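You operate a simulated robot arm through the tools that you are given. There is no shell and no other tool. Be economical: measure what you need, move in short steps, check, and stop when the job is done.

Carry out the task below with a simulated robot arm. There is one attempt and no reset: what you move stays moved.

TASK
Add the tray's tablet to well I of washer 1, set 60 and Prewash, and start Cottons.
Fine: the powder is in well II already; the drawer starts open; shut it before Start; it is left running.
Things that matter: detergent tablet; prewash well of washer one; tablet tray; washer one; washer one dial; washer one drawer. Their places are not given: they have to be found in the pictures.

The check looks at the end state, three seconds after you hand in, the way a careful person would. Anything else that was tipped, shoved, dropped, spilled or broken makes it a failure.

THE ROBOT
A 6-joint arm with a two-finger parallel gripper, fixed in place. Base frame: the origin is at the foot of the arm, x ahead of it, y to its left, z up. Readings come in mm, degrees, newtons and seconds.
With the tool pointing down near the work surface it reaches from about 360 to 760 mm from the base axis. Its first joint turns from -66.0 to 66.0 degrees. Payload 2.45 kg.
Tool frame: the origin (TCP) lies between the finger pads and is the grasp point; the fingertips stand 24 mm ahead of it; z points along the fingers, y is the line along which they close. The gripper opens to 68 mm. The fingers are 17 mm wide and 10 mm thick; the gripper's body (40 by 70 mm) begins 41 mm behind the TCP.
Orientation is told as [roll, pitch, yaw] about the base's x, y, z axes, in that order, counted from this pose: with the fingers straight down and closing along the base's y, the tool's x points along the base's -x, its y along +y and its z along -z.

THE INTERFACE
- The arm moves only by the tool send_rows. Its argument "commands" is a list of rows, each a list of 7 numbers: the shift along the tool's x, y, z in mm, then the turn, a rotation vector about the tool's x, y, z in degrees, then the finger opening in mm, from 0 to 68. In form: [[x, y, z, rx, ry, rz, gripper], ...]. A call has 1 to 12 rows; each row is the pose to reach, as a shift and turn from the pose commanded when the call began, along the tool's axes at that moment. A row lasts 0.2 s, in which the tool goes at most 50 mm and 8.6 degrees; a call with a longer step from one row to the next is refused whole, and so is a gripper value outside its range. A pose out of reach is approached as far as the arm can. The call stops where the force on the tool passes 40 N (or 10 N more than at its start, if that is more) or the arm is blocked; 0.2 s more then pass. Each finger travels about 108 mm/s and halts on what it meets, pressing with about 24 N; the grip force reading is that of the motor and also rises with nothing between the fingers. The clock runs only during rows and for 0.2 s after the last one: add rows that repeat a pose to give the fingers time. The reply holds the time, the measured pose of the TCP, the force on the tool along the base axes, the opening and the grip force, in the units named above and with some noise, with the torque about the TCP (base axes, N m) and any sound that the robot's microphone picked up, and new pictures: "pictures" is both (left out), scene, wrist or none.
- Cameras (640 x 400 px; columns grow to the right, rows downward): "scene" is fixed at [173.1, 431.2, 1453.6]; the picture's right is [-0.62, -0.79, 0.00], its down [-0.52, 0.41, -0.75] and it looks along [0.59, -0.46, -0.66] (base axes); focal length 317 px, centre (320, 200). "wrist" rides on the gripper at [84, 11, -75] in the tool frame; the picture's right is [-0.13, 0.99, 0.00], its down [-0.60, -0.08, -0.79] and it looks along [-0.79, -0.10, 0.61] (tool axes); focal length 251 px, centre (320, 200).
- measure_at(camera, pixels): for up to 12 pixels [column, row] of the newest picture of that camera ("zoom" is the newest enlarged one), the place [x, y, z] in the base frame of the surface seen there, good to about 2 mm. It takes no simulated time.
- zoom(camera, box): a new picture of the part [left, top, right, bottom] of that camera's present view, enlarged. It takes no simulated time.
- hand_in(): hands the job in; it is judged then, once.

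Keep the steps short. Do not move on a guess: measure, check each grasp and each placing, and mend mistakes. In all there are 80 turns and 200 pictures (those below and enlarged ones count). Leave the gripper open and the arm clear of the work at the hand-in unless told otherwise, and finish with a single line.

The tools are called after "Emit:" as a command line: name --pt "numbers of a row" for each row, then --argument value for the rest, lists and objects as JSON in quotes. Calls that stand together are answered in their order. send_rows: Moves the arm, as the interface text tells. Its arguments: {"type":"object","properties":{"commands":{"type":"array"},"pictures":{"type":"string","enum":["both","scene","wrist","none"]}},"required":["commands"]} The other tools are called the same way: measure_at (camera, pixels) gives the place of the surface under pixels of a picture; zoom (camera, box) takes an enlarged picture of a part of a camera's view; hand_in () hands the job in.

At the start:

```text
time: 0.0
tool_pos: [431.0, 67.0, 1117.9]
ee_rot: [0.0, 0.0, 0.1]
contact_force: [0.1, 0.8, 0.4]
wrist_torque: [-0.03, -0.01, 0.0]
finger_gap: 68.2
grip_force: 0.0
```

scene: 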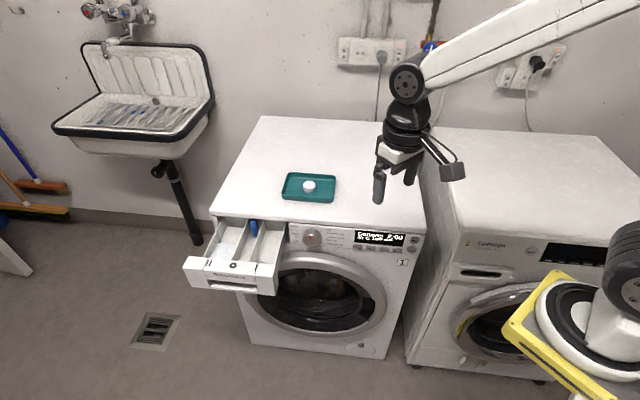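
wrist: 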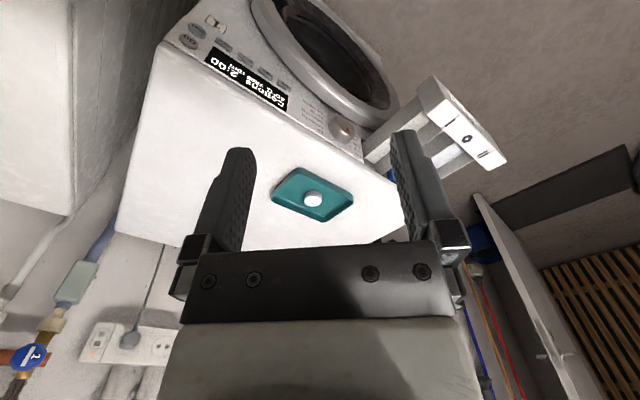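

I see the open drawer (about 235,255), the teal tray with a white tablet (309,186) and the panel with a dial (312,236). I will zoom in on these first.

Emit:
zoom --camera "scene" --box '[180, 200, 300, 300]'

Emit:
zoom --camera "scene" --box '[280, 215, 430, 275]'

Emit:
measure_at --camera "scene" --pixels '[[309, 182], [309, 186], [288, 193], [330, 198], [311, 237], [235, 222], [255, 265], [195, 260], [275, 265], [235, 265], [350, 235], [412, 250]]'

```text
4.00 times, centred on (240, 250) of scene
```

zoom: 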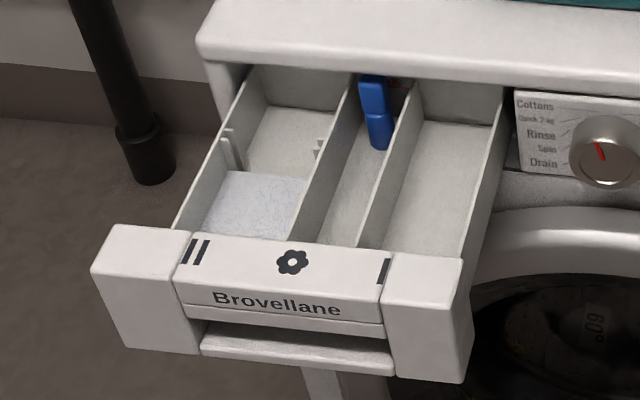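

```text
4.27 times, centred on (355, 245) of scene
```

zoom: 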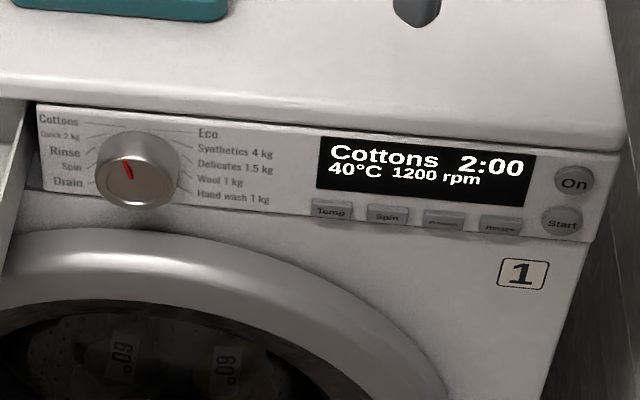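

```text
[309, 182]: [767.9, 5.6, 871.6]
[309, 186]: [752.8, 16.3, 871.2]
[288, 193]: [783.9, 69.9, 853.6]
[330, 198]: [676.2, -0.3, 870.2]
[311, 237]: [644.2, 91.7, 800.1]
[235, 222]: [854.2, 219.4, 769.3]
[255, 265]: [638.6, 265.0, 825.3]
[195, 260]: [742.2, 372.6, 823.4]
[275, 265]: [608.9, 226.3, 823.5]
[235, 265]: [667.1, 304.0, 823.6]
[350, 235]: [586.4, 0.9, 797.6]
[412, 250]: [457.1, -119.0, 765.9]
```

The dial pointer seems to be at Cottons already, with the display at 40°C. Well I is the compartment on the right. Next I measure details using enlarged pictures.

Emit:
zoom --camera "scene" --box '[345, 225, 425, 275]'

Emit:
measure_at --camera "zoom" --pixels '[[90, 195], [220, 200], [330, 215], [450, 228], [590, 100], [562, 220], [40, 215], [100, 130], [500, 180], [600, 180], [480, 15], [400, 350]]'

Emit:
zoom --camera "scene" --box '[285, 220, 355, 260]'

Emit:
measure_at --camera "zoom" --pixels '[[230, 180], [240, 130], [200, 160], [290, 180], [240, 220], [100, 120], [450, 120], [450, 200], [100, 230]]'

Emit:
zoom --camera "scene" --box '[270, 160, 350, 210]'

Emit:
measure_at --camera "zoom" --pixels '[[315, 200], [315, 180], [280, 190], [350, 190], [315, 240], [220, 220], [400, 260], [130, 130], [500, 150], [110, 290], [460, 330], [315, 160]]'

```text
8.00 times, centred on (385, 250) of scene
```

zoom: 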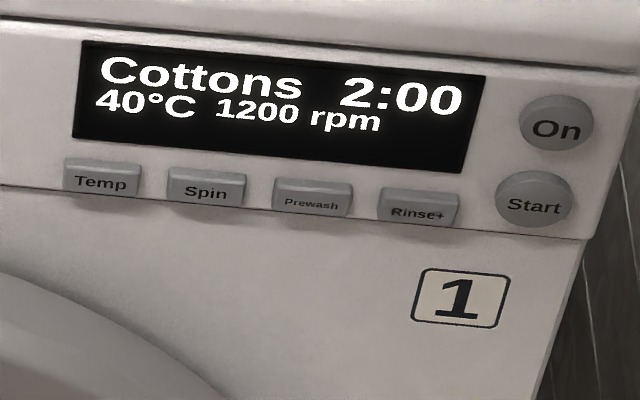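

```text
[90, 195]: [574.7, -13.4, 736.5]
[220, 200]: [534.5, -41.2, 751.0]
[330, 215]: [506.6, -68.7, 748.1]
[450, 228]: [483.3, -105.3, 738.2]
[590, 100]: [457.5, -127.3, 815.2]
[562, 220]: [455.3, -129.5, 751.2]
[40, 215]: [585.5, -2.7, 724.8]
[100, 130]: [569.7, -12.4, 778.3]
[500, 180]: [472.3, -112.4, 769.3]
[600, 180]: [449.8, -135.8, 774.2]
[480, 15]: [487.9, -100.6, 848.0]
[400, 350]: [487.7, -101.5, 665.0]
```

```text
9.14 times, centred on (320, 240) of scene
```

zoom: 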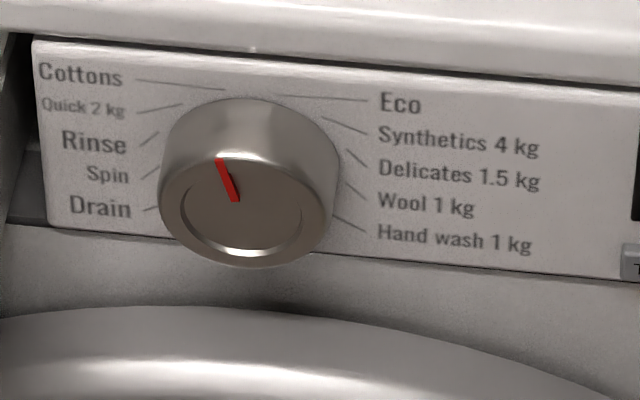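

```text
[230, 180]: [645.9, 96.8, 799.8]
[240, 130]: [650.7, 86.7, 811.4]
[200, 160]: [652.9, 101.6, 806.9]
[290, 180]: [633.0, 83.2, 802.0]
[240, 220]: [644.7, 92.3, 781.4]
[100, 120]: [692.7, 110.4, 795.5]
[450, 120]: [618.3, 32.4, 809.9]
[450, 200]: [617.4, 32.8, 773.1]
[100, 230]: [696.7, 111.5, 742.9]
```

```text
8.00 times, centred on (310, 185) of scene
```

zoom: 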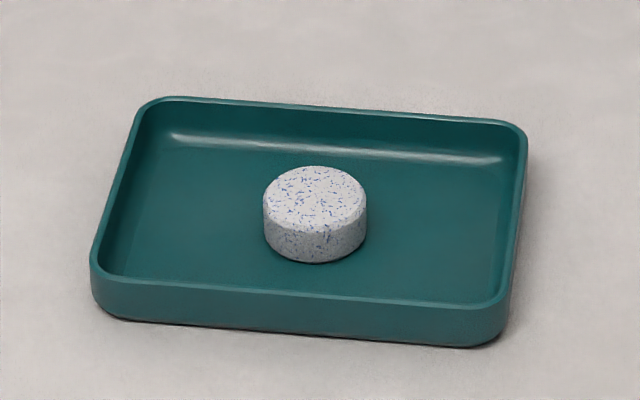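

```text
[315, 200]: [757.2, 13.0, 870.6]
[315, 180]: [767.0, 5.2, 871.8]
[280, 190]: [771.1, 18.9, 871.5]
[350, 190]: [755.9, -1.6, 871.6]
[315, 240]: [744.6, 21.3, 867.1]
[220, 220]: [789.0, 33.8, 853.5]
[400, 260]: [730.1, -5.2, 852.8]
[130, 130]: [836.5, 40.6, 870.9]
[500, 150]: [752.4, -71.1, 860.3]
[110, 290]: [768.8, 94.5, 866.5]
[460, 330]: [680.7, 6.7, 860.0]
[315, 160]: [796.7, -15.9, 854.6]
```

The washer face is vertical, its outward normal about (-0.70, 0.71, 0). The tablet is about 37 mm wide and 18 mm high, with its top at (758,12,871). Next I measure drawer well I.

Emit:
zoom --camera "scene" --box '[220, 210, 300, 260]'

Emit:
measure_at --camera "zoom" --pixels '[[350, 120], [360, 240], [400, 180], [310, 180], [320, 260], [450, 180], [290, 210], [375, 100], [500, 100], [400, 320], [230, 240], [180, 300]]'

Emit:
zoom --camera "scene" --box '[180, 240, 290, 300]'

Emit:
measure_at --camera "zoom" --pixels '[[30, 130], [60, 180], [550, 160], [520, 230], [280, 200], [350, 250], [280, 300], [500, 120], [130, 70], [420, 100], [40, 80], [560, 120]]'

```text
8.00 times, centred on (260, 235) of scene
```

zoom: 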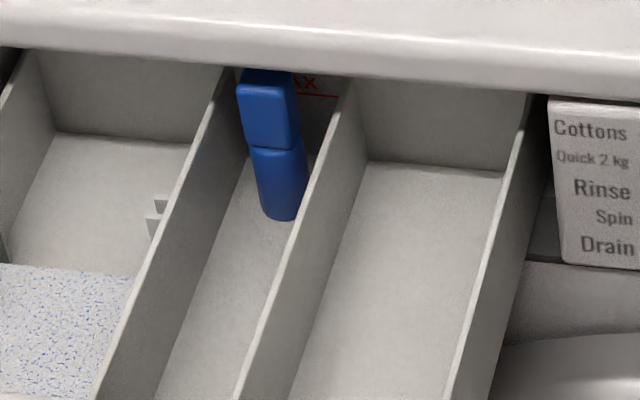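

```text
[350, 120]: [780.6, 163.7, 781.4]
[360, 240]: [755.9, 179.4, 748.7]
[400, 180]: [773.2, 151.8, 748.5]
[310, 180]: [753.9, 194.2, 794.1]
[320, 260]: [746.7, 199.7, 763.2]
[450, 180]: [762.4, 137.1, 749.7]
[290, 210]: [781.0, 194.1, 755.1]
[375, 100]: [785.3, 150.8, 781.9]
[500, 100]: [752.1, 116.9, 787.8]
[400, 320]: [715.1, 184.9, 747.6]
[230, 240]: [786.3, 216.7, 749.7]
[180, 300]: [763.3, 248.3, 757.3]
```

```text
5.82 times, centred on (235, 270) of scene
```

zoom: 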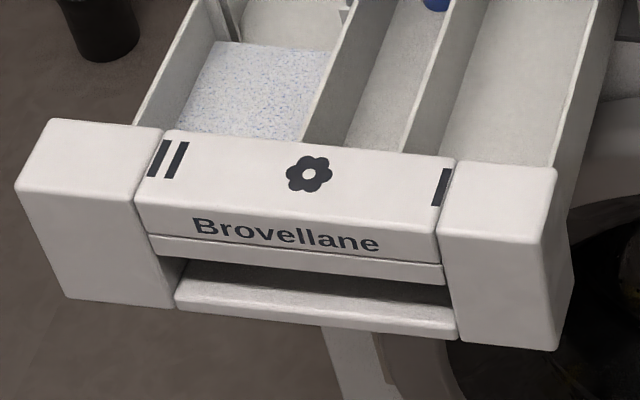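

```text
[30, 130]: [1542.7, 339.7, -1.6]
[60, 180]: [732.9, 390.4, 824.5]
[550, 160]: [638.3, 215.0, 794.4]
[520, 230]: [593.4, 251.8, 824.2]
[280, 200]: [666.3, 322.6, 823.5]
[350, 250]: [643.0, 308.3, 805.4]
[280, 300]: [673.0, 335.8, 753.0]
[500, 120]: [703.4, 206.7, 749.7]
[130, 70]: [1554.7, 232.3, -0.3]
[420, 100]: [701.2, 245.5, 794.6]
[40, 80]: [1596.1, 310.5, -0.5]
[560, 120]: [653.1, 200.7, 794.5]
```

Well I: the floor is at z≈748, wall tops at 794. It is 62 mm wide, centred on about (697,202). I will move above the tablet at z≈960, turning the fingers 45° so they close along the drawer's axis.

Emit:
send_rows --pt "-41 -7 20 0 0 -5.6 68" --pt "-82 -14 40 0 0 -11.2 68" --pt "-123 -21 59 0 0 -16.8 68" --pt "-163 -27 79 0 0 -22.5 68" --pt "-204 -34 99 0 0 -28.1 68" --pt "-245 -41 119 0 0 -33.7 68" --pt "-286 -48 138 0 0 -39.3 68" --pt "-327 -54.5 158 0 0 -45 68" --pt "-327 -54.5 158 0 0 -45 68"

```text
time: 2.0
tool_pos: [757.7, 11.5, 958.7]
ee_rot: [0.1, 0.2, 45.2]
contact_force: [0.4, 0.6, -0.1]
wrist_torque: [0.01, 0.01, 0.01]
finger_gap: 67.9
grip_force: 0.1
```

scene: 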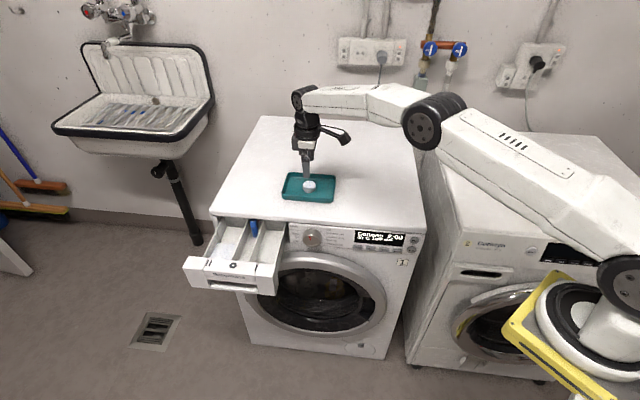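
wrist: 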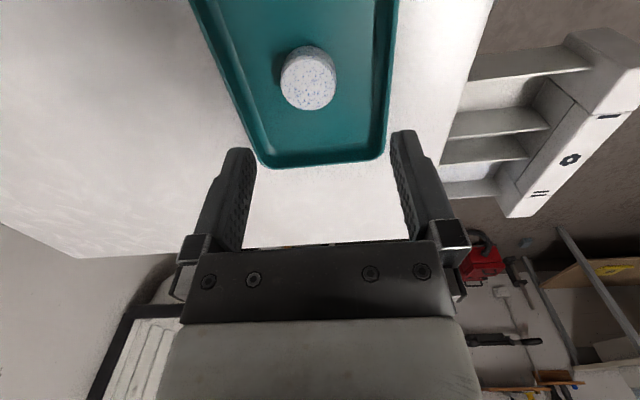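

Arrived, and the pose reads as ordered. I check the tablet's centre from the wrist camera (tablet at about 308,78).

Emit:
measure_at --camera "wrist" --pixels '[[283, 74], [333, 74], [308, 48], [308, 96], [308, 74], [260, 100], [370, 100], [228, 100], [388, 100]]'

```text
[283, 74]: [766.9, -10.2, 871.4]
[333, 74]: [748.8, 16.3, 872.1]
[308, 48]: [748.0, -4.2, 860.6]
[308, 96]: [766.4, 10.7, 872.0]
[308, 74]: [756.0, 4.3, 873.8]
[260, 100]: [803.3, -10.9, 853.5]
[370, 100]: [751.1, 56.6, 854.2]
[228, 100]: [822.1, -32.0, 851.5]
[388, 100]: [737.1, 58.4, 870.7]
```

The two estimates differ by a few mm in y, so I take an enlarged view to settle it.

Emit:
zoom --camera "wrist" --box '[268, 40, 348, 115]'

```text
5.33 times, centred on (308, 78) of wrist
```

zoom: 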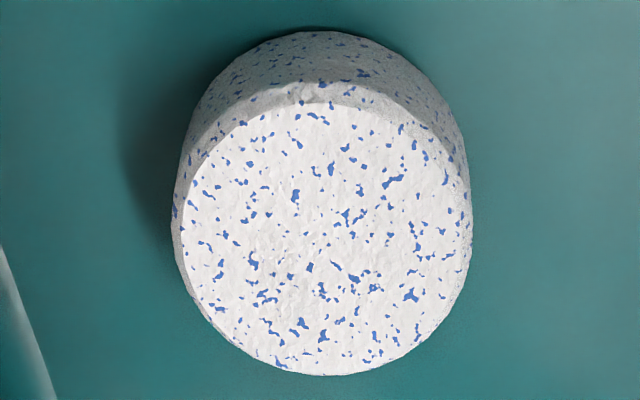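

Emit:
measure_at --camera "zoom" --pixels '[[326, 240], [190, 240], [462, 240], [326, 115], [326, 365]]'

```text
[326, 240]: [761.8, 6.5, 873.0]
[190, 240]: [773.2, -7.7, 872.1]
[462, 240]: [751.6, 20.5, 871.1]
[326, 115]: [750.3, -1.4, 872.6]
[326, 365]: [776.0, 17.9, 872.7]
```

The averaged centre is about (760.5, 9). I shift -3.7 mm along the tool's y and descend to TCP z≈881, which puts the tips at 857, above the tray floor at 853.5.

Emit:
send_rows --pt "0 -3.7 25 0 0 0 68" --pt "0 -3.7 50 0 0 0 68" --pt "0 -3.7 68 0 0 0 68" --pt "0 -3.7 77 0 0 0 68" --pt "0 -3.7 77 0 0 0 68"

```text
time: 3.2
tool_pos: [760.2, 10.3, 881.6]
ee_rot: [0.0, 0.0, 45.0]
contact_force: [0.6, 0.2, 0.0]
wrist_torque: [0.01, 0.0, 0.01]
finger_gap: 68.1
grip_force: 0.0
```

scene: 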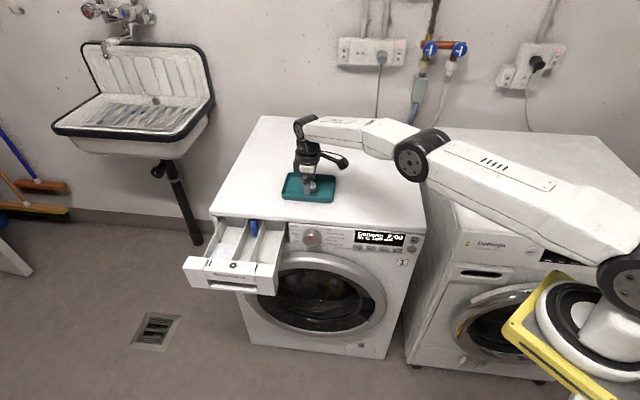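
wrist: 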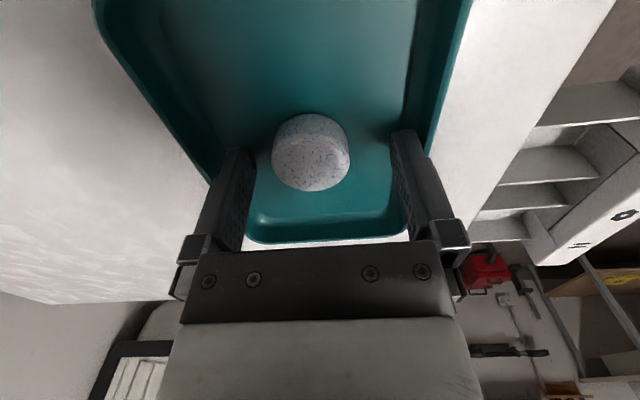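

The tablet is between the fingers, centre at column ~310 against 320, so I shift 4 mm along -y and close, asking for a gap a little under its width.

Emit:
send_rows --pt "0 -4 0 0 0 0 68" --pt "0 -4 0 0 0 0 55" --pt "0 -4 0 0 0 0 42" --pt "0 -4 0 0 0 0 35" --pt "0 -4 0 0 0 0 34" --pt "0 -4 0 0 0 0 34" --pictures "wrist"

```text
time: 4.6
tool_pos: [762.9, 7.0, 882.3]
ee_rot: [0.0, 0.0, 45.0]
contact_force: [0.3, -0.3, 0.2]
wrist_torque: [-0.02, 0.0, 0.0]
finger_gap: 36.0
grip_force: 23.9
```

wrist: 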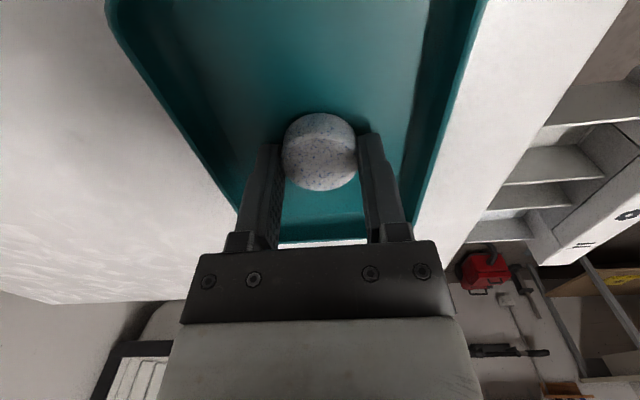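

Held at a 36 mm gap with 24 N. I lift it 60 mm and carry it to above well I at (697,202).

Emit:
send_rows --pt "0 0 -20 0 0 0 34" --pt "0 0 -50 0 0 0 34" --pt "0 0 -70 0 0 0 34" --pt "-15 31 -70 0 0 0 34" --pt "-30 62 -70 0 0 0 34" --pt "-46 93 -70 0 0 0 34" --pt "-61 124 -70 0 0 0 34" --pt "-77 155 -70 0 0 0 34" --pt "-91 184.5 -70 0 0 0 34" --pt "-91 184.5 -70 0 0 0 34"

```text
time: 6.8
tool_pos: [695.4, 203.5, 952.9]
ee_rot: [-0.1, 0.0, 45.0]
contact_force: [-0.4, -0.1, -0.9]
wrist_torque: [-0.02, 0.0, -0.01]
finger_gap: 36.0
grip_force: 23.9
```

scene: 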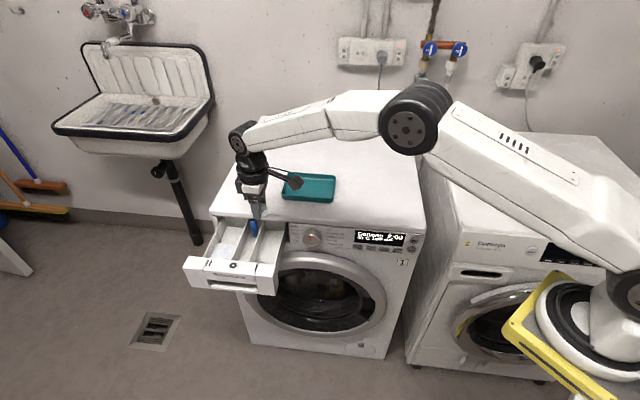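
wrist: 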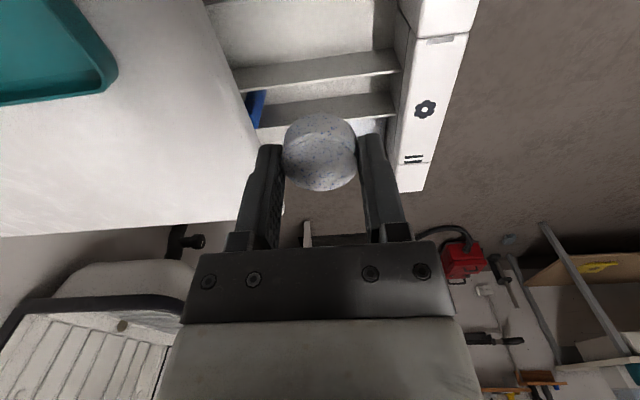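

I check the well edges from the wrist view before going down.

Emit:
measure_at --camera "wrist" --pixels '[[320, 68], [370, 60], [300, 20], [396, 30], [405, 30], [220, 40], [350, 5], [330, 60], [260, 75], [320, 110]]'

```text
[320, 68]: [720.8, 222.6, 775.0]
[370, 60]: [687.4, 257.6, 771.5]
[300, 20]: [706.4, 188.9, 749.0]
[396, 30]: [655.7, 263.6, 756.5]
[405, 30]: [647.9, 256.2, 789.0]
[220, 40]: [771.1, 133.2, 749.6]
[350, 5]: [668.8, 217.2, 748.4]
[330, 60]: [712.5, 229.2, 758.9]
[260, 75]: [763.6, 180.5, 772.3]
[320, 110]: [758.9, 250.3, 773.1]
```

The target is centred (s=636, between walls at 605 and 666). I descend 174 mm to TCP z≈779, leaving the tablet about 2 mm above the floor.

Emit:
send_rows --pt "0 0 35 0 0 0 34" --pt "0 0 70 0 0 0 34" --pt "0 0 105 0 0 0 34" --pt "0 0 130 0 0 0 34" --pt "0 0 150 0 0 0 34" --pt "0 0 165 0 0 0 34" --pt "0 0 174 0 0 0 34" --pt "0 0 174 0 0 0 34"

```text
time: 8.6
tool_pos: [697.9, 201.6, 779.6]
ee_rot: [0.0, 0.0, 45.0]
contact_force: [-0.5, 0.0, -0.4]
wrist_torque: [0.01, -0.06, 0.03]
finger_gap: 35.7
grip_force: 24.1
```

scene: 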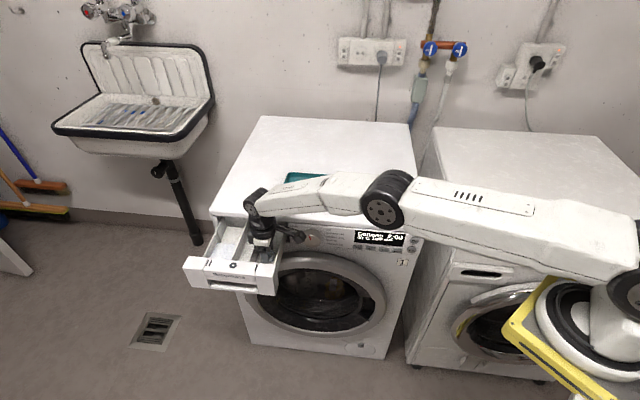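
wrist: 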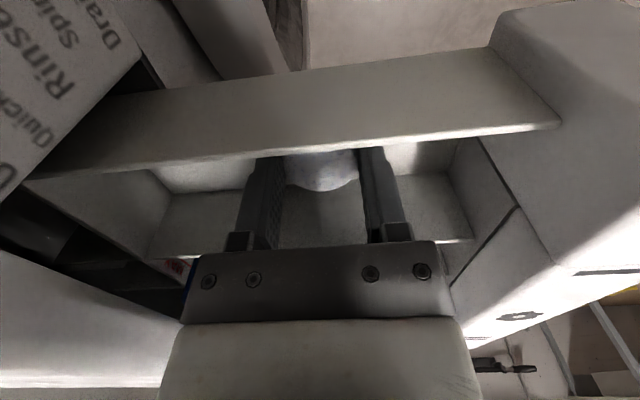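

The tablet is inside well I with no contact force. I open to 58 mm and check.

Emit:
send_rows --pt "0 0 0 0 0 0 42" --pt "0 0 0 0 0 0 50" --pt "0 0 0 0 0 0 58" --pt "0 0 0 0 0 0 58" --pt "0 0 -20 0 0 0 58" --pt "0 0 -50 0 0 0 58" --pt "0 0 -85 0 0 0 58" --pt "0 0 -120 0 0 0 58" --pt "0 0 -155 0 0 0 58" --pt "0 0 -180 0 0 0 58"

```text
time: 10.8
tool_pos: [696.8, 201.3, 958.4]
ee_rot: [0.0, 0.1, 45.1]
contact_force: [-0.4, 0.0, 0.6]
wrist_torque: [0.02, 0.03, 0.02]
finger_gap: 58.1
grip_force: 0.0
```

scene: 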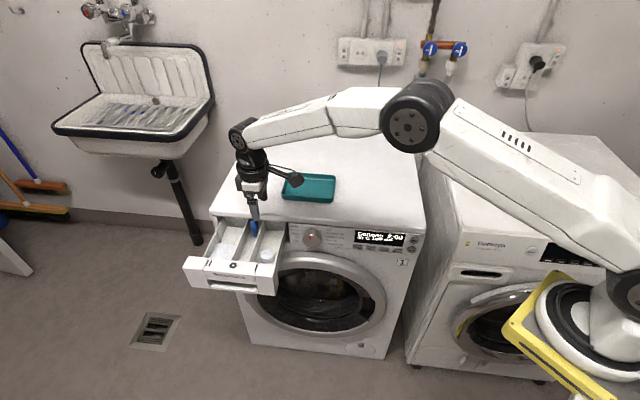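
wrist: 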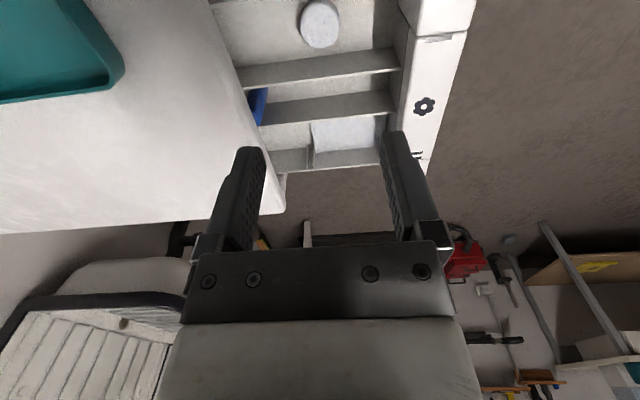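

The tablet lies in well I. Next I close the fingers, back out in front of the drawer and tilt the tool 45° so the fingertips point at the drawer front.

Emit:
send_rows --pt "-5 30 0 7.5 0 0 40" --pt "-10 60 0 15 0 0 20" --pt "-15 95 0 22.5 0 0 0" --pt "-20 125 0 30 0 0 0" --pt "-25 150 0 37.5 0 0 0" --pt "-29.4 180 0 45 0 0 0" --pt "-29.4 180 0 45 0 0 0"

Emit:
zoom --camera "scene" --box '[180, 210, 300, 300]'

```text
time: 12.4
tool_pos: [590.0, 349.1, 958.8]
ee_rot: [-45.1, -0.1, 45.0]
contact_force: [0.6, -0.2, -0.7]
wrist_torque: [0.01, 0.03, -0.05]
finger_gap: 0.0
grip_force: 23.4
```

scene: 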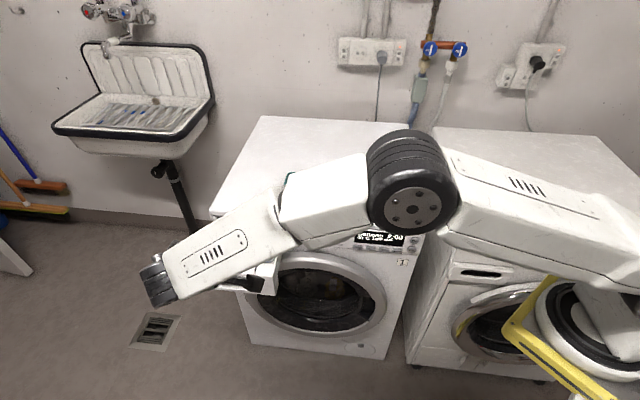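
wrist: 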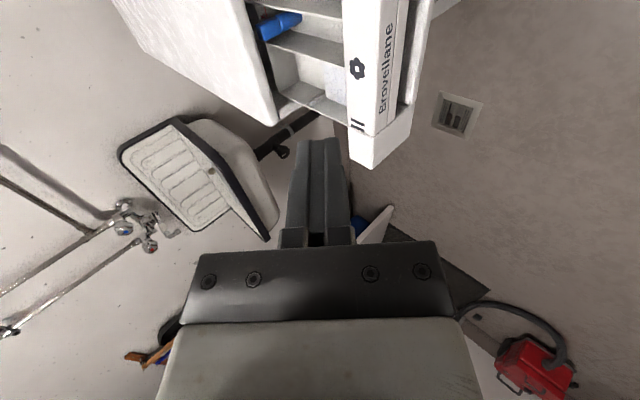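

```text
4.44 times, centred on (240, 255) of scene
```

zoom: 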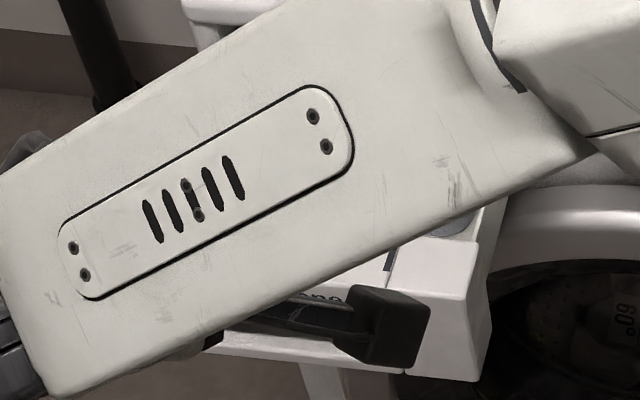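

The tool is tilted and clear. I go down in front of the drawer face to TCP z≈827, with the tips about 35 mm from the face.

Emit:
send_rows --pt "0 21 25.5 0 0 0 0" --pt "0 42 51 0 0 0 0" --pt "0 64 76 0 0 0 0" --pt "0 84.8 101.8 0 0 0 0" --pt "0 84.8 101.8 0 0 0 0"

```text
time: 13.6
tool_pos: [599.5, 340.6, 825.5]
ee_rot: [-45.1, 0.1, 45.0]
contact_force: [-0.4, -0.7, 0.2]
wrist_torque: [-0.04, -0.01, 0.0]
finger_gap: 0.0
grip_force: 23.5
```

scene: 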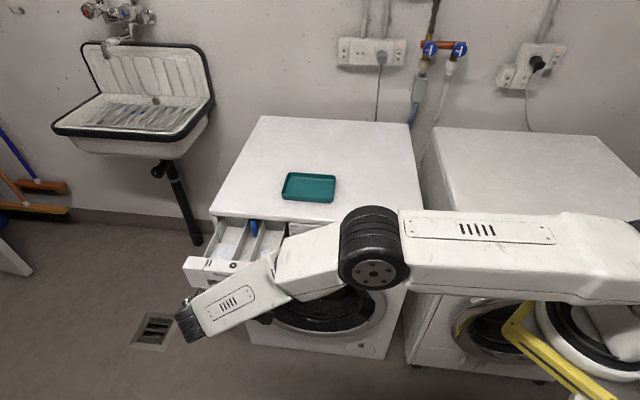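
wrist: 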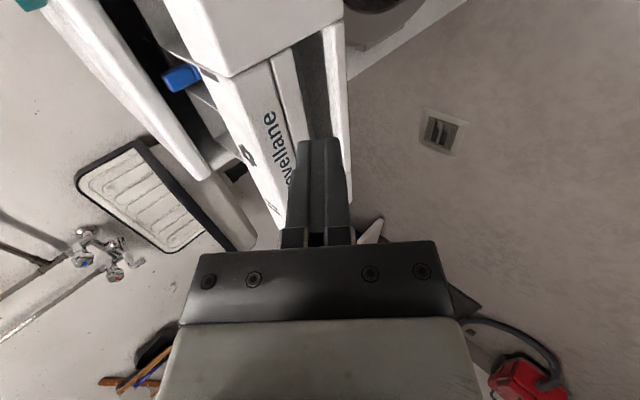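

I check how near the elbow and forearm are to the washers, and the drawer face position.

Emit:
measure_at --camera "scene" --pixels '[[370, 215], [350, 255], [310, 235], [285, 250], [240, 285], [420, 215], [500, 215], [600, 220], [205, 270], [330, 225]]'

Emit:
measure_at --camera "wrist" --pixels '[[265, 130], [240, 110], [290, 140], [290, 90], [320, 60], [335, 80], [215, 75]]'

```text
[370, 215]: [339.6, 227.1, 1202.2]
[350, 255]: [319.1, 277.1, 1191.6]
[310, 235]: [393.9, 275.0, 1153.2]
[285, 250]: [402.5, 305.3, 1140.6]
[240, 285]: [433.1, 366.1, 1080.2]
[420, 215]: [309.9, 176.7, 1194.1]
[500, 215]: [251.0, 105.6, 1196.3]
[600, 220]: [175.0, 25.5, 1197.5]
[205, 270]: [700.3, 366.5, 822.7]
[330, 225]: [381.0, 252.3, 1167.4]
```

```text
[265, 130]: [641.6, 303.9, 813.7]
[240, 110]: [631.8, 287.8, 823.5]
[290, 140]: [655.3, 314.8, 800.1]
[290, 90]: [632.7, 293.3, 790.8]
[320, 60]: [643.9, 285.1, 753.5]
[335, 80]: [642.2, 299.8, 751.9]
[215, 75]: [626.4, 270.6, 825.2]
```

All links are far above everything, and the drawer face is at t≈-240. I push along the drawer axis by 140 mm.

Emit:
send_rows --pt "0 -7.8 13.4 0 0 0 0" --pt "0 -18.4 24 0 0 0 0" --pt "0 -29 34.6 0 0 0 0" --pt "0 -39.6 45.2 0 0 0 0" --pt "0 -50.2 55.8 0 0 0 0" --pt "0 -60.8 66.4 0 0 0 0" --pt "0 -71.4 77 0 0 0 0" --pt "0 -82 87.6 0 0 0 0" --pt "0 -92.6 98.2 0 0 0 0"

```text
time: 15.6
tool_pos: [694.8, 245.3, 823.4]
ee_rot: [-45.0, 0.1, 45.0]
contact_force: [-1.4, -0.6, 0.6]
wrist_torque: [-0.02, 0.01, 0.01]
finger_gap: 0.4
grip_force: 23.5
```

scene: 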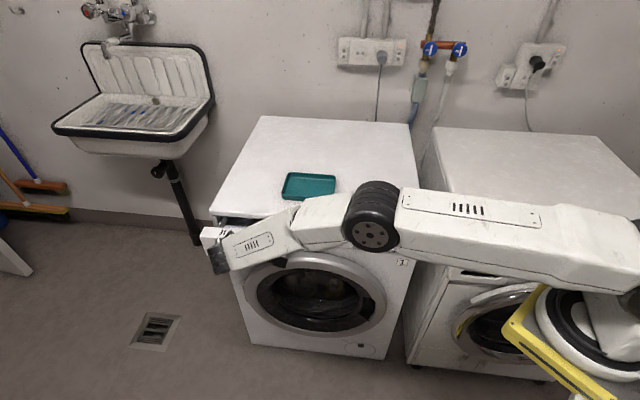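
wrist: 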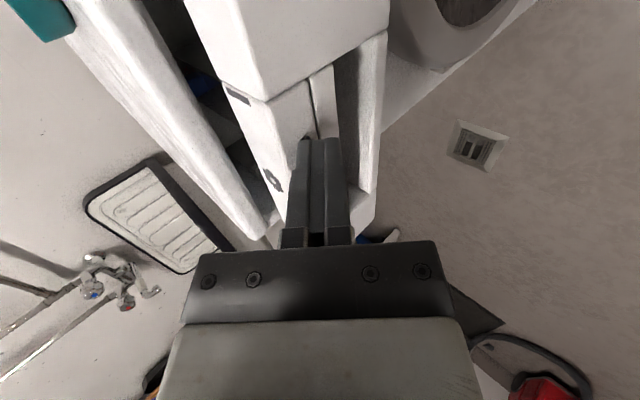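

The drawer slides with little force, about 60–70 mm remain. I keep pushing slowly until it meets its stop.

Emit:
send_rows --pt "0 -8 8 0 0 0 0" --pt "0 -16 16 0 0 0 0" --pt "0 -24 24 0 0 0 0" --pt "0 -30 30 0 0 0 0" --pt "0 -35 35 0 0 0 0" --pt "0 -39 39 0 0 0 0" --pt "0 -43 43 0 0 0 0" --pt "0 -47 47 0 0 0 0" --pt "0 -50 50 0 0 0 0" --pt "0 -53 53 0 0 0 0" --pt "0 -56 56 0 0 0 0"

```text
time: 18.0
tool_pos: [748.9, 190.8, 822.3]
ee_rot: [-44.9, 0.1, 45.0]
contact_force: [-22.1, 6.8, 8.1]
wrist_torque: [-0.07, 0.14, -0.28]
finger_gap: 0.0
grip_force: 23.7
```

scene: 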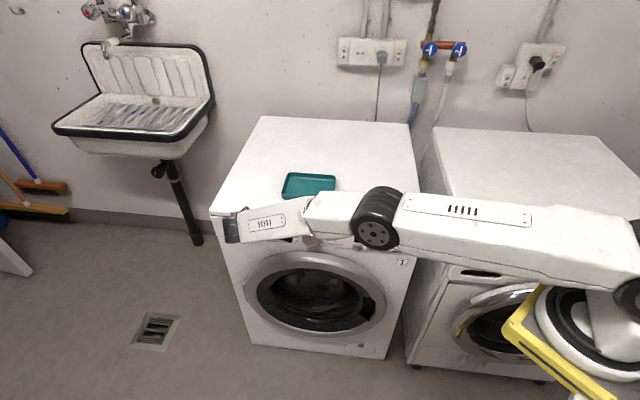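
wrist: 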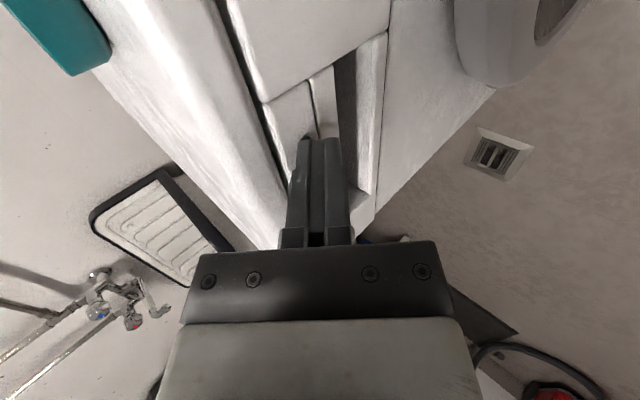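

The face is near flush at t≈-419, with a force of 23 N, so the stop seems reached. I press a few mm more to confirm, then back off.

Emit:
send_rows --pt "0 -2 2 0 0 0 0" --pt "0 -4 4 0 0 0 0" --pt "0 -6 6 0 0 0 0" --pictures "none"

Emit:
send_rows --pt "0 20 -20 0 0 0 0" --pt "0 40 -40 0 0 0 0" --pt "0 65 -65 0 0 0 0" --pt "0 95 -95 0 0 0 0" --pt "0 70 -125 0 0 0 0" --pt "0 45 -150 0 0 0 0"

```text
time: 18.4
tool_pos: [749.3, 191.8, 822.1]
ee_rot: [-44.7, 0.3, 45.1]
contact_force: [-10.3, 3.4, 4.9]
wrist_torque: [-0.06, 0.03, -0.11]
finger_gap: 0.0
grip_force: 23.7
stopped in row 1: the force on the tool passed its limit at 44 N (the readings are from after the stop); the commanded pose is now the measured one
```

```text
time: 19.8
tool_pos: [652.0, 289.2, 895.5]
ee_rot: [-44.8, 0.2, 44.9]
contact_force: [0.6, 0.4, -0.2]
wrist_torque: [0.0, -0.01, -0.02]
finger_gap: 0.2
grip_force: 24.0
```

scene: 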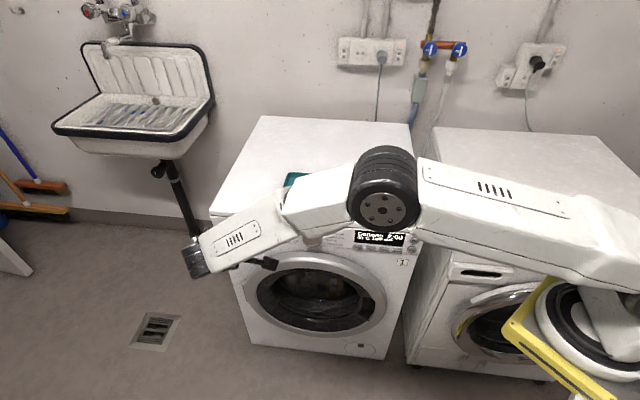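
wrist: 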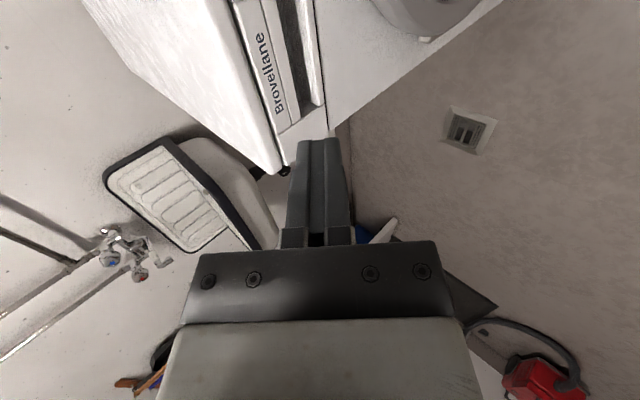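

The drawer looks shut; the stop gave 44 N. Now I slide along the front towards the panel, staying about 80 mm off it.

Emit:
send_rows --pt "40 0 0 0 0 0 0" --pt "80 0 0 0 0 0 0" --pt "120 0 0 0 0 0 0" --pt "160 0 0 0 0 0 0" --pt "200 0 0 0 0 0 0" --pt "240 0 0 0 0 0 0" --pt "275 0 0 0 0 0 0" --pt "275 0 0 0 0 0 0"

```text
time: 21.6
tool_pos: [457.6, 93.6, 898.1]
ee_rot: [-44.8, 0.1, 45.0]
contact_force: [-0.5, -0.4, 1.0]
wrist_torque: [0.0, -0.03, -0.03]
finger_gap: 0.0
grip_force: 23.2
```

scene: 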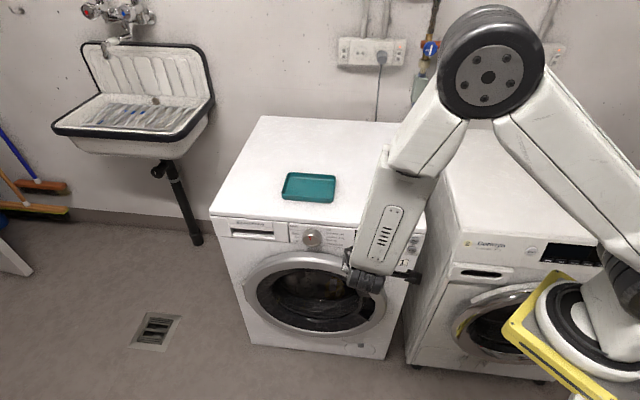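
wrist: 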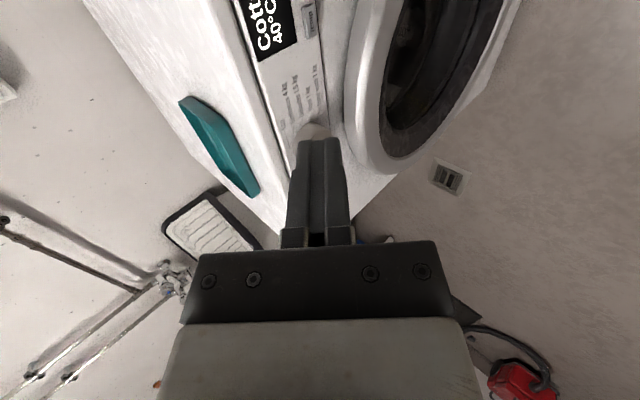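

The drawer is shut flush. The wrist camera sees the display and the Temp button near (310,20). I zoom in and measure.

Emit:
zoom --camera "wrist" --box '[240, 0, 336, 60]'

Emit:
measure_at --camera "zoom" --pixels '[[470, 130], [430, 50], [430, 230], [500, 60], [510, 180], [470, 80], [465, 230], [300, 150], [400, 300], [560, 200]]'

Emit:
zoom --camera "scene" --box '[215, 210, 335, 250]'

```text
6.67 times, centred on (288, 30) of wrist
```

zoom: 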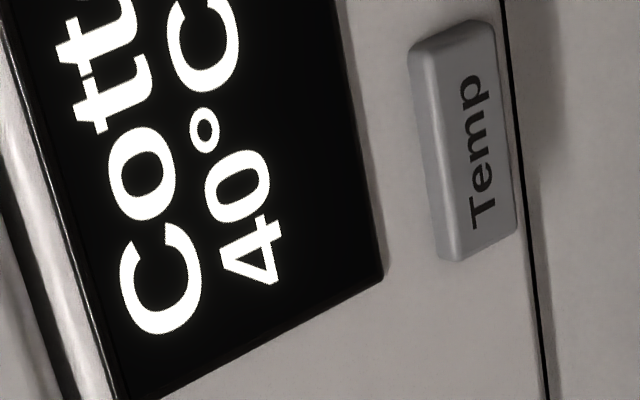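

```text
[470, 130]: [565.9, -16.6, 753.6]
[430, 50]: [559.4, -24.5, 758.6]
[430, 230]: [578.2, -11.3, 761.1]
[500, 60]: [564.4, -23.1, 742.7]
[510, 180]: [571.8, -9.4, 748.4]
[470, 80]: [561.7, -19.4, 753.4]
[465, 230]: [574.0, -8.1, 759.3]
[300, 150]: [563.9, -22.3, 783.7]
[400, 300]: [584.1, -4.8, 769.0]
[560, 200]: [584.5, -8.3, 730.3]
```

```text
5.33 times, centred on (275, 230) of scene
```

zoom: 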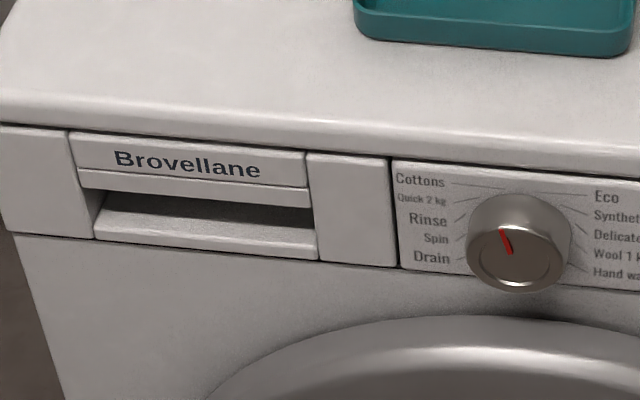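

The Temp button centre is about (567,-16,752), 35×15 mm, face at t≈-412. My TCP is already at the right s. I approach diagonally, stopping with the leading fingertip edge about 18 mm off the button.

Emit:
send_rows --pt "0 3.3 35 0 0 0 0" --pt "0 6.6 70 0 0 0 0" --pt "0 9.9 105 0 0 0 0" --pt "0 13.2 140 0 0 0 0" --pt "0 16.5 175.8 0 0 0 0" --pt "0 16.5 175.8 0 0 0 0"

```text
time: 23.0
tool_pos: [537.0, 15.6, 760.6]
ee_rot: [-45.0, 0.2, 45.0]
contact_force: [-0.2, -0.3, 0.0]
wrist_torque: [-0.02, -0.01, 0.01]
finger_gap: 0.2
grip_force: 23.5
```

scene: 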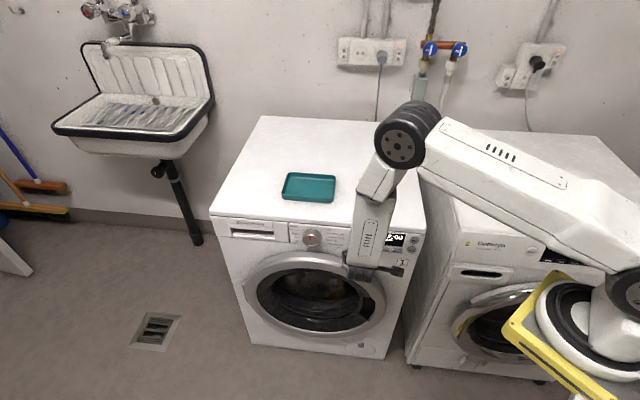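
wrist: 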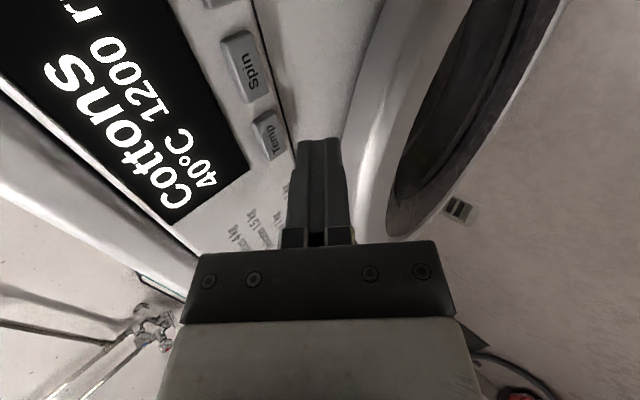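

The fingertip is in line with Temp. I press in small steps to 22 mm and back, listening for a click.

Emit:
send_rows --pt "0 -8.5 5.7 0 0 0 0" --pt "0 -12 9.2 0 0 0 0" --pt "0 -14.1 11.3 0 0 0 0" --pt "0 -15.5 12.7 0 0 0 0" --pt "0 -17 14.2 0 0 0 0" --pictures "wrist"

```text
time: 24.2
tool_pos: [551.4, -0.4, 762.2]
ee_rot: [-44.8, 0.2, 45.0]
contact_force: [-1.1, 1.7, 0.2]
wrist_torque: [0.03, 0.02, 0.01]
finger_gap: 0.1
grip_force: 23.6
heard: click
```

wrist: 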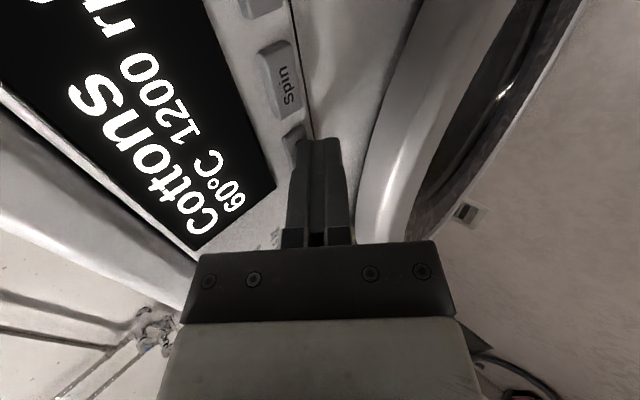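

Click, and the display reads 60°C. I back off 25 mm and shift 80 mm along the panel to Prewash.

Emit:
send_rows --pt "0 9 -9 0 0 0 0" --pt "0 18 -18 0 0 0 0" --pt "27 18 -18 0 0 0 0" --pt "54 18 -18 0 0 0 0" --pt "80 18 -18 0 0 0 0" --pt "80 18 -18 0 0 0 0"

```text
time: 25.6
tool_pos: [477.9, -41.3, 763.8]
ee_rot: [-44.9, 0.2, 44.9]
contact_force: [0.7, 0.0, 0.3]
wrist_torque: [0.0, -0.02, 0.01]
finger_gap: 0.2
grip_force: 23.5
```

scene: 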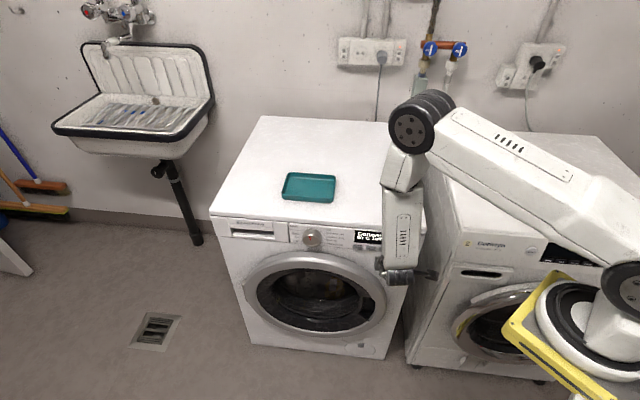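
wrist: 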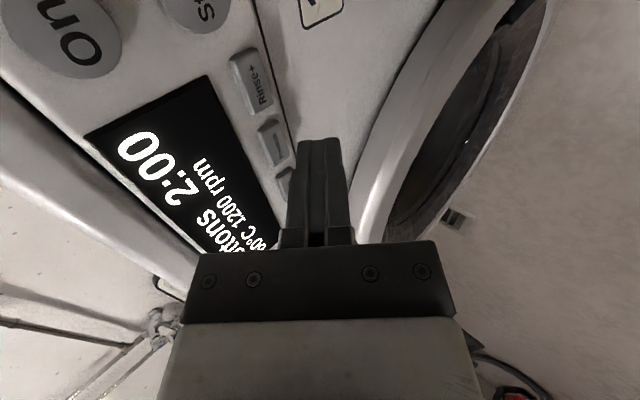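

Prewash appears at (272,143), about where Temp was before its press. I confirm by measuring, and measure Start too.

Emit:
measure_at --camera "wrist" --pixels '[[272, 143], [250, 80], [287, 185], [190, 10], [75, 35], [205, 5], [170, 5]]'

Emit:
zoom --camera "wrist" --box '[230, 40, 326, 220]'

```text
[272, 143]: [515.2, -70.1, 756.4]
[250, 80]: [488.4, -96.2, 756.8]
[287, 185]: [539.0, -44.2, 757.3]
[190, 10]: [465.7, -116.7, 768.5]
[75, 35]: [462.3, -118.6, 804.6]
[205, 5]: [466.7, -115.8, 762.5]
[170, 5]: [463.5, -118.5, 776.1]
```

```text
2.22 times, centred on (278, 130) of wrist
```

zoom: 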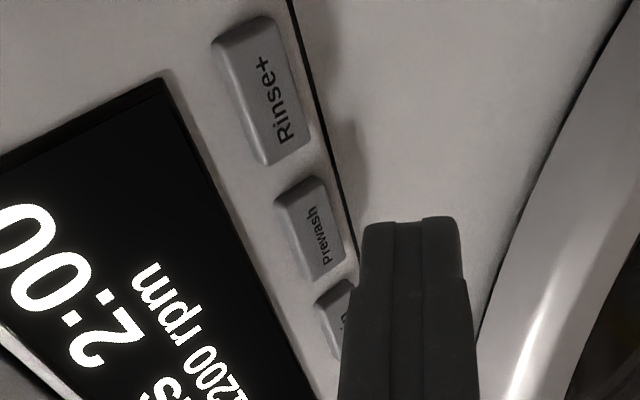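

Prewash centre is at s≈313; I shift 3 mm towards it and press 23 mm in, as with Temp.

Emit:
send_rows --pt "-3 -8 8 0 0 0 0" --pt "-3 -12 12 0 0 0 0" --pt "-3 -14 14 0 0 0 0" --pt "-3 -15.3 15.3 0 0 0 0" --pt "-3 -16.5 16.5 0 0 0 0" --pictures "wrist"

```text
time: 26.8
tool_pos: [496.6, -55.0, 763.4]
ee_rot: [-44.8, 0.1, 45.1]
contact_force: [-0.4, 0.1, 0.6]
wrist_torque: [0.0, -0.04, 0.02]
finger_gap: 0.2
grip_force: 23.4
```

wrist: 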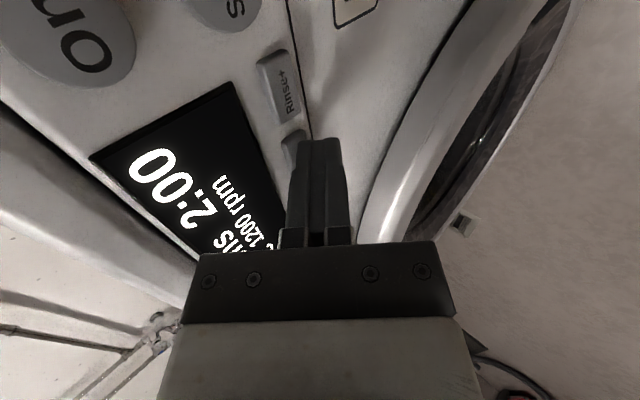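

No click yet, and no force. I go on in 1 mm steps.

Emit:
send_rows --pt "0 -0.7 0.7 0 0 0 0" --pt "0 -1.4 1.4 0 0 0 0" --pt "0 -2.1 2.1 0 0 0 0" --pictures "wrist"

```text
time: 27.6
tool_pos: [499.0, -56.0, 762.6]
ee_rot: [-44.8, 0.3, 45.1]
contact_force: [-2.7, 2.2, -0.2]
wrist_torque: [0.07, 0.05, 0.01]
finger_gap: 0.0
grip_force: 23.8
heard: click
```

wrist: 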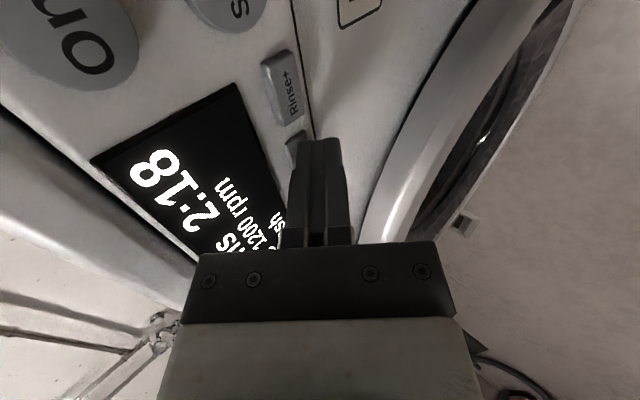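

Click: the time is 2:18 and a "…sh" line appeared. I back off 30 mm and measure Start and washer 2's nearest front.

Emit:
send_rows --pt "0 11 -11 0 0 0 0" --pt "0 22 -22 0 0 0 0" --pt "20 22 -22 0 0 0 0" --pt "40 22 -22 0 0 0 0" --pt "40 22 -22 0 0 0 0"

Emit:
zoom --camera "wrist" --box '[80, 0, 320, 250]'

Emit:
measure_at --camera "scene" --pixels '[[440, 230], [450, 262], [470, 272], [500, 275], [520, 220], [440, 200], [430, 275], [415, 280]]'

```text
time: 28.8
tool_pos: [447.6, -63.1, 764.7]
ee_rot: [-44.9, 0.2, 45.1]
contact_force: [0.3, 0.1, -1.0]
wrist_torque: [0.02, 0.0, 0.07]
finger_gap: 0.0
grip_force: 23.5
```

scene: 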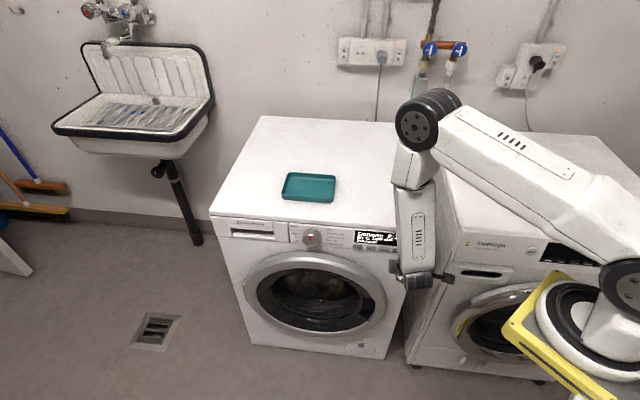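
wrist: 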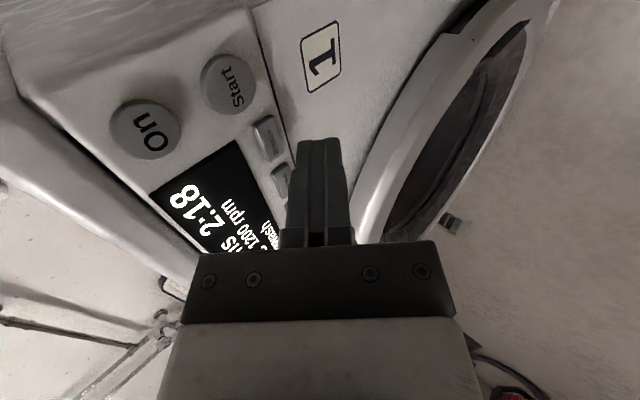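

```text
1.60 times, centred on (200, 125) of wrist
```

zoom: 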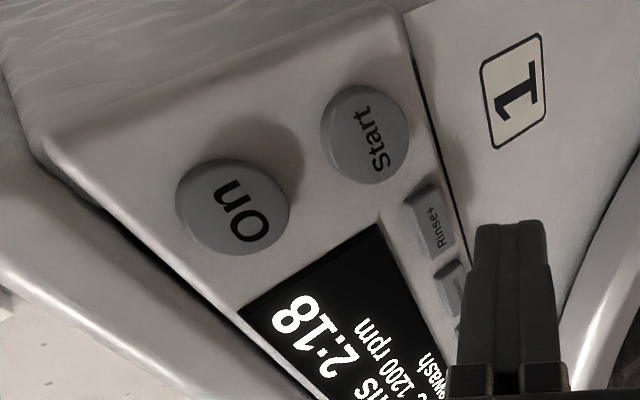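

```text
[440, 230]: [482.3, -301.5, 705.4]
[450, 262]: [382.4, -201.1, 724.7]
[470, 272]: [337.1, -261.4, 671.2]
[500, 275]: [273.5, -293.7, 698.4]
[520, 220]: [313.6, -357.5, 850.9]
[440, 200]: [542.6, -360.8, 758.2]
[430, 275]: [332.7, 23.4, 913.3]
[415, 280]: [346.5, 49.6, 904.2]
```

Now the Start button centre, in this enlarged view at about (367,135).

Emit:
measure_at --camera "zoom" --pixels '[[372, 137], [332, 120], [400, 145], [365, 95], [370, 175], [235, 210], [300, 110]]'

```text
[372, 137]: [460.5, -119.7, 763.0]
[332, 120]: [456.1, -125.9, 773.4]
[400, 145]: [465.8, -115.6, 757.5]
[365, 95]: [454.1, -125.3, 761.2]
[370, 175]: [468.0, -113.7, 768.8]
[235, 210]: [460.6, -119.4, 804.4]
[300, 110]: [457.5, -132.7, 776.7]
```

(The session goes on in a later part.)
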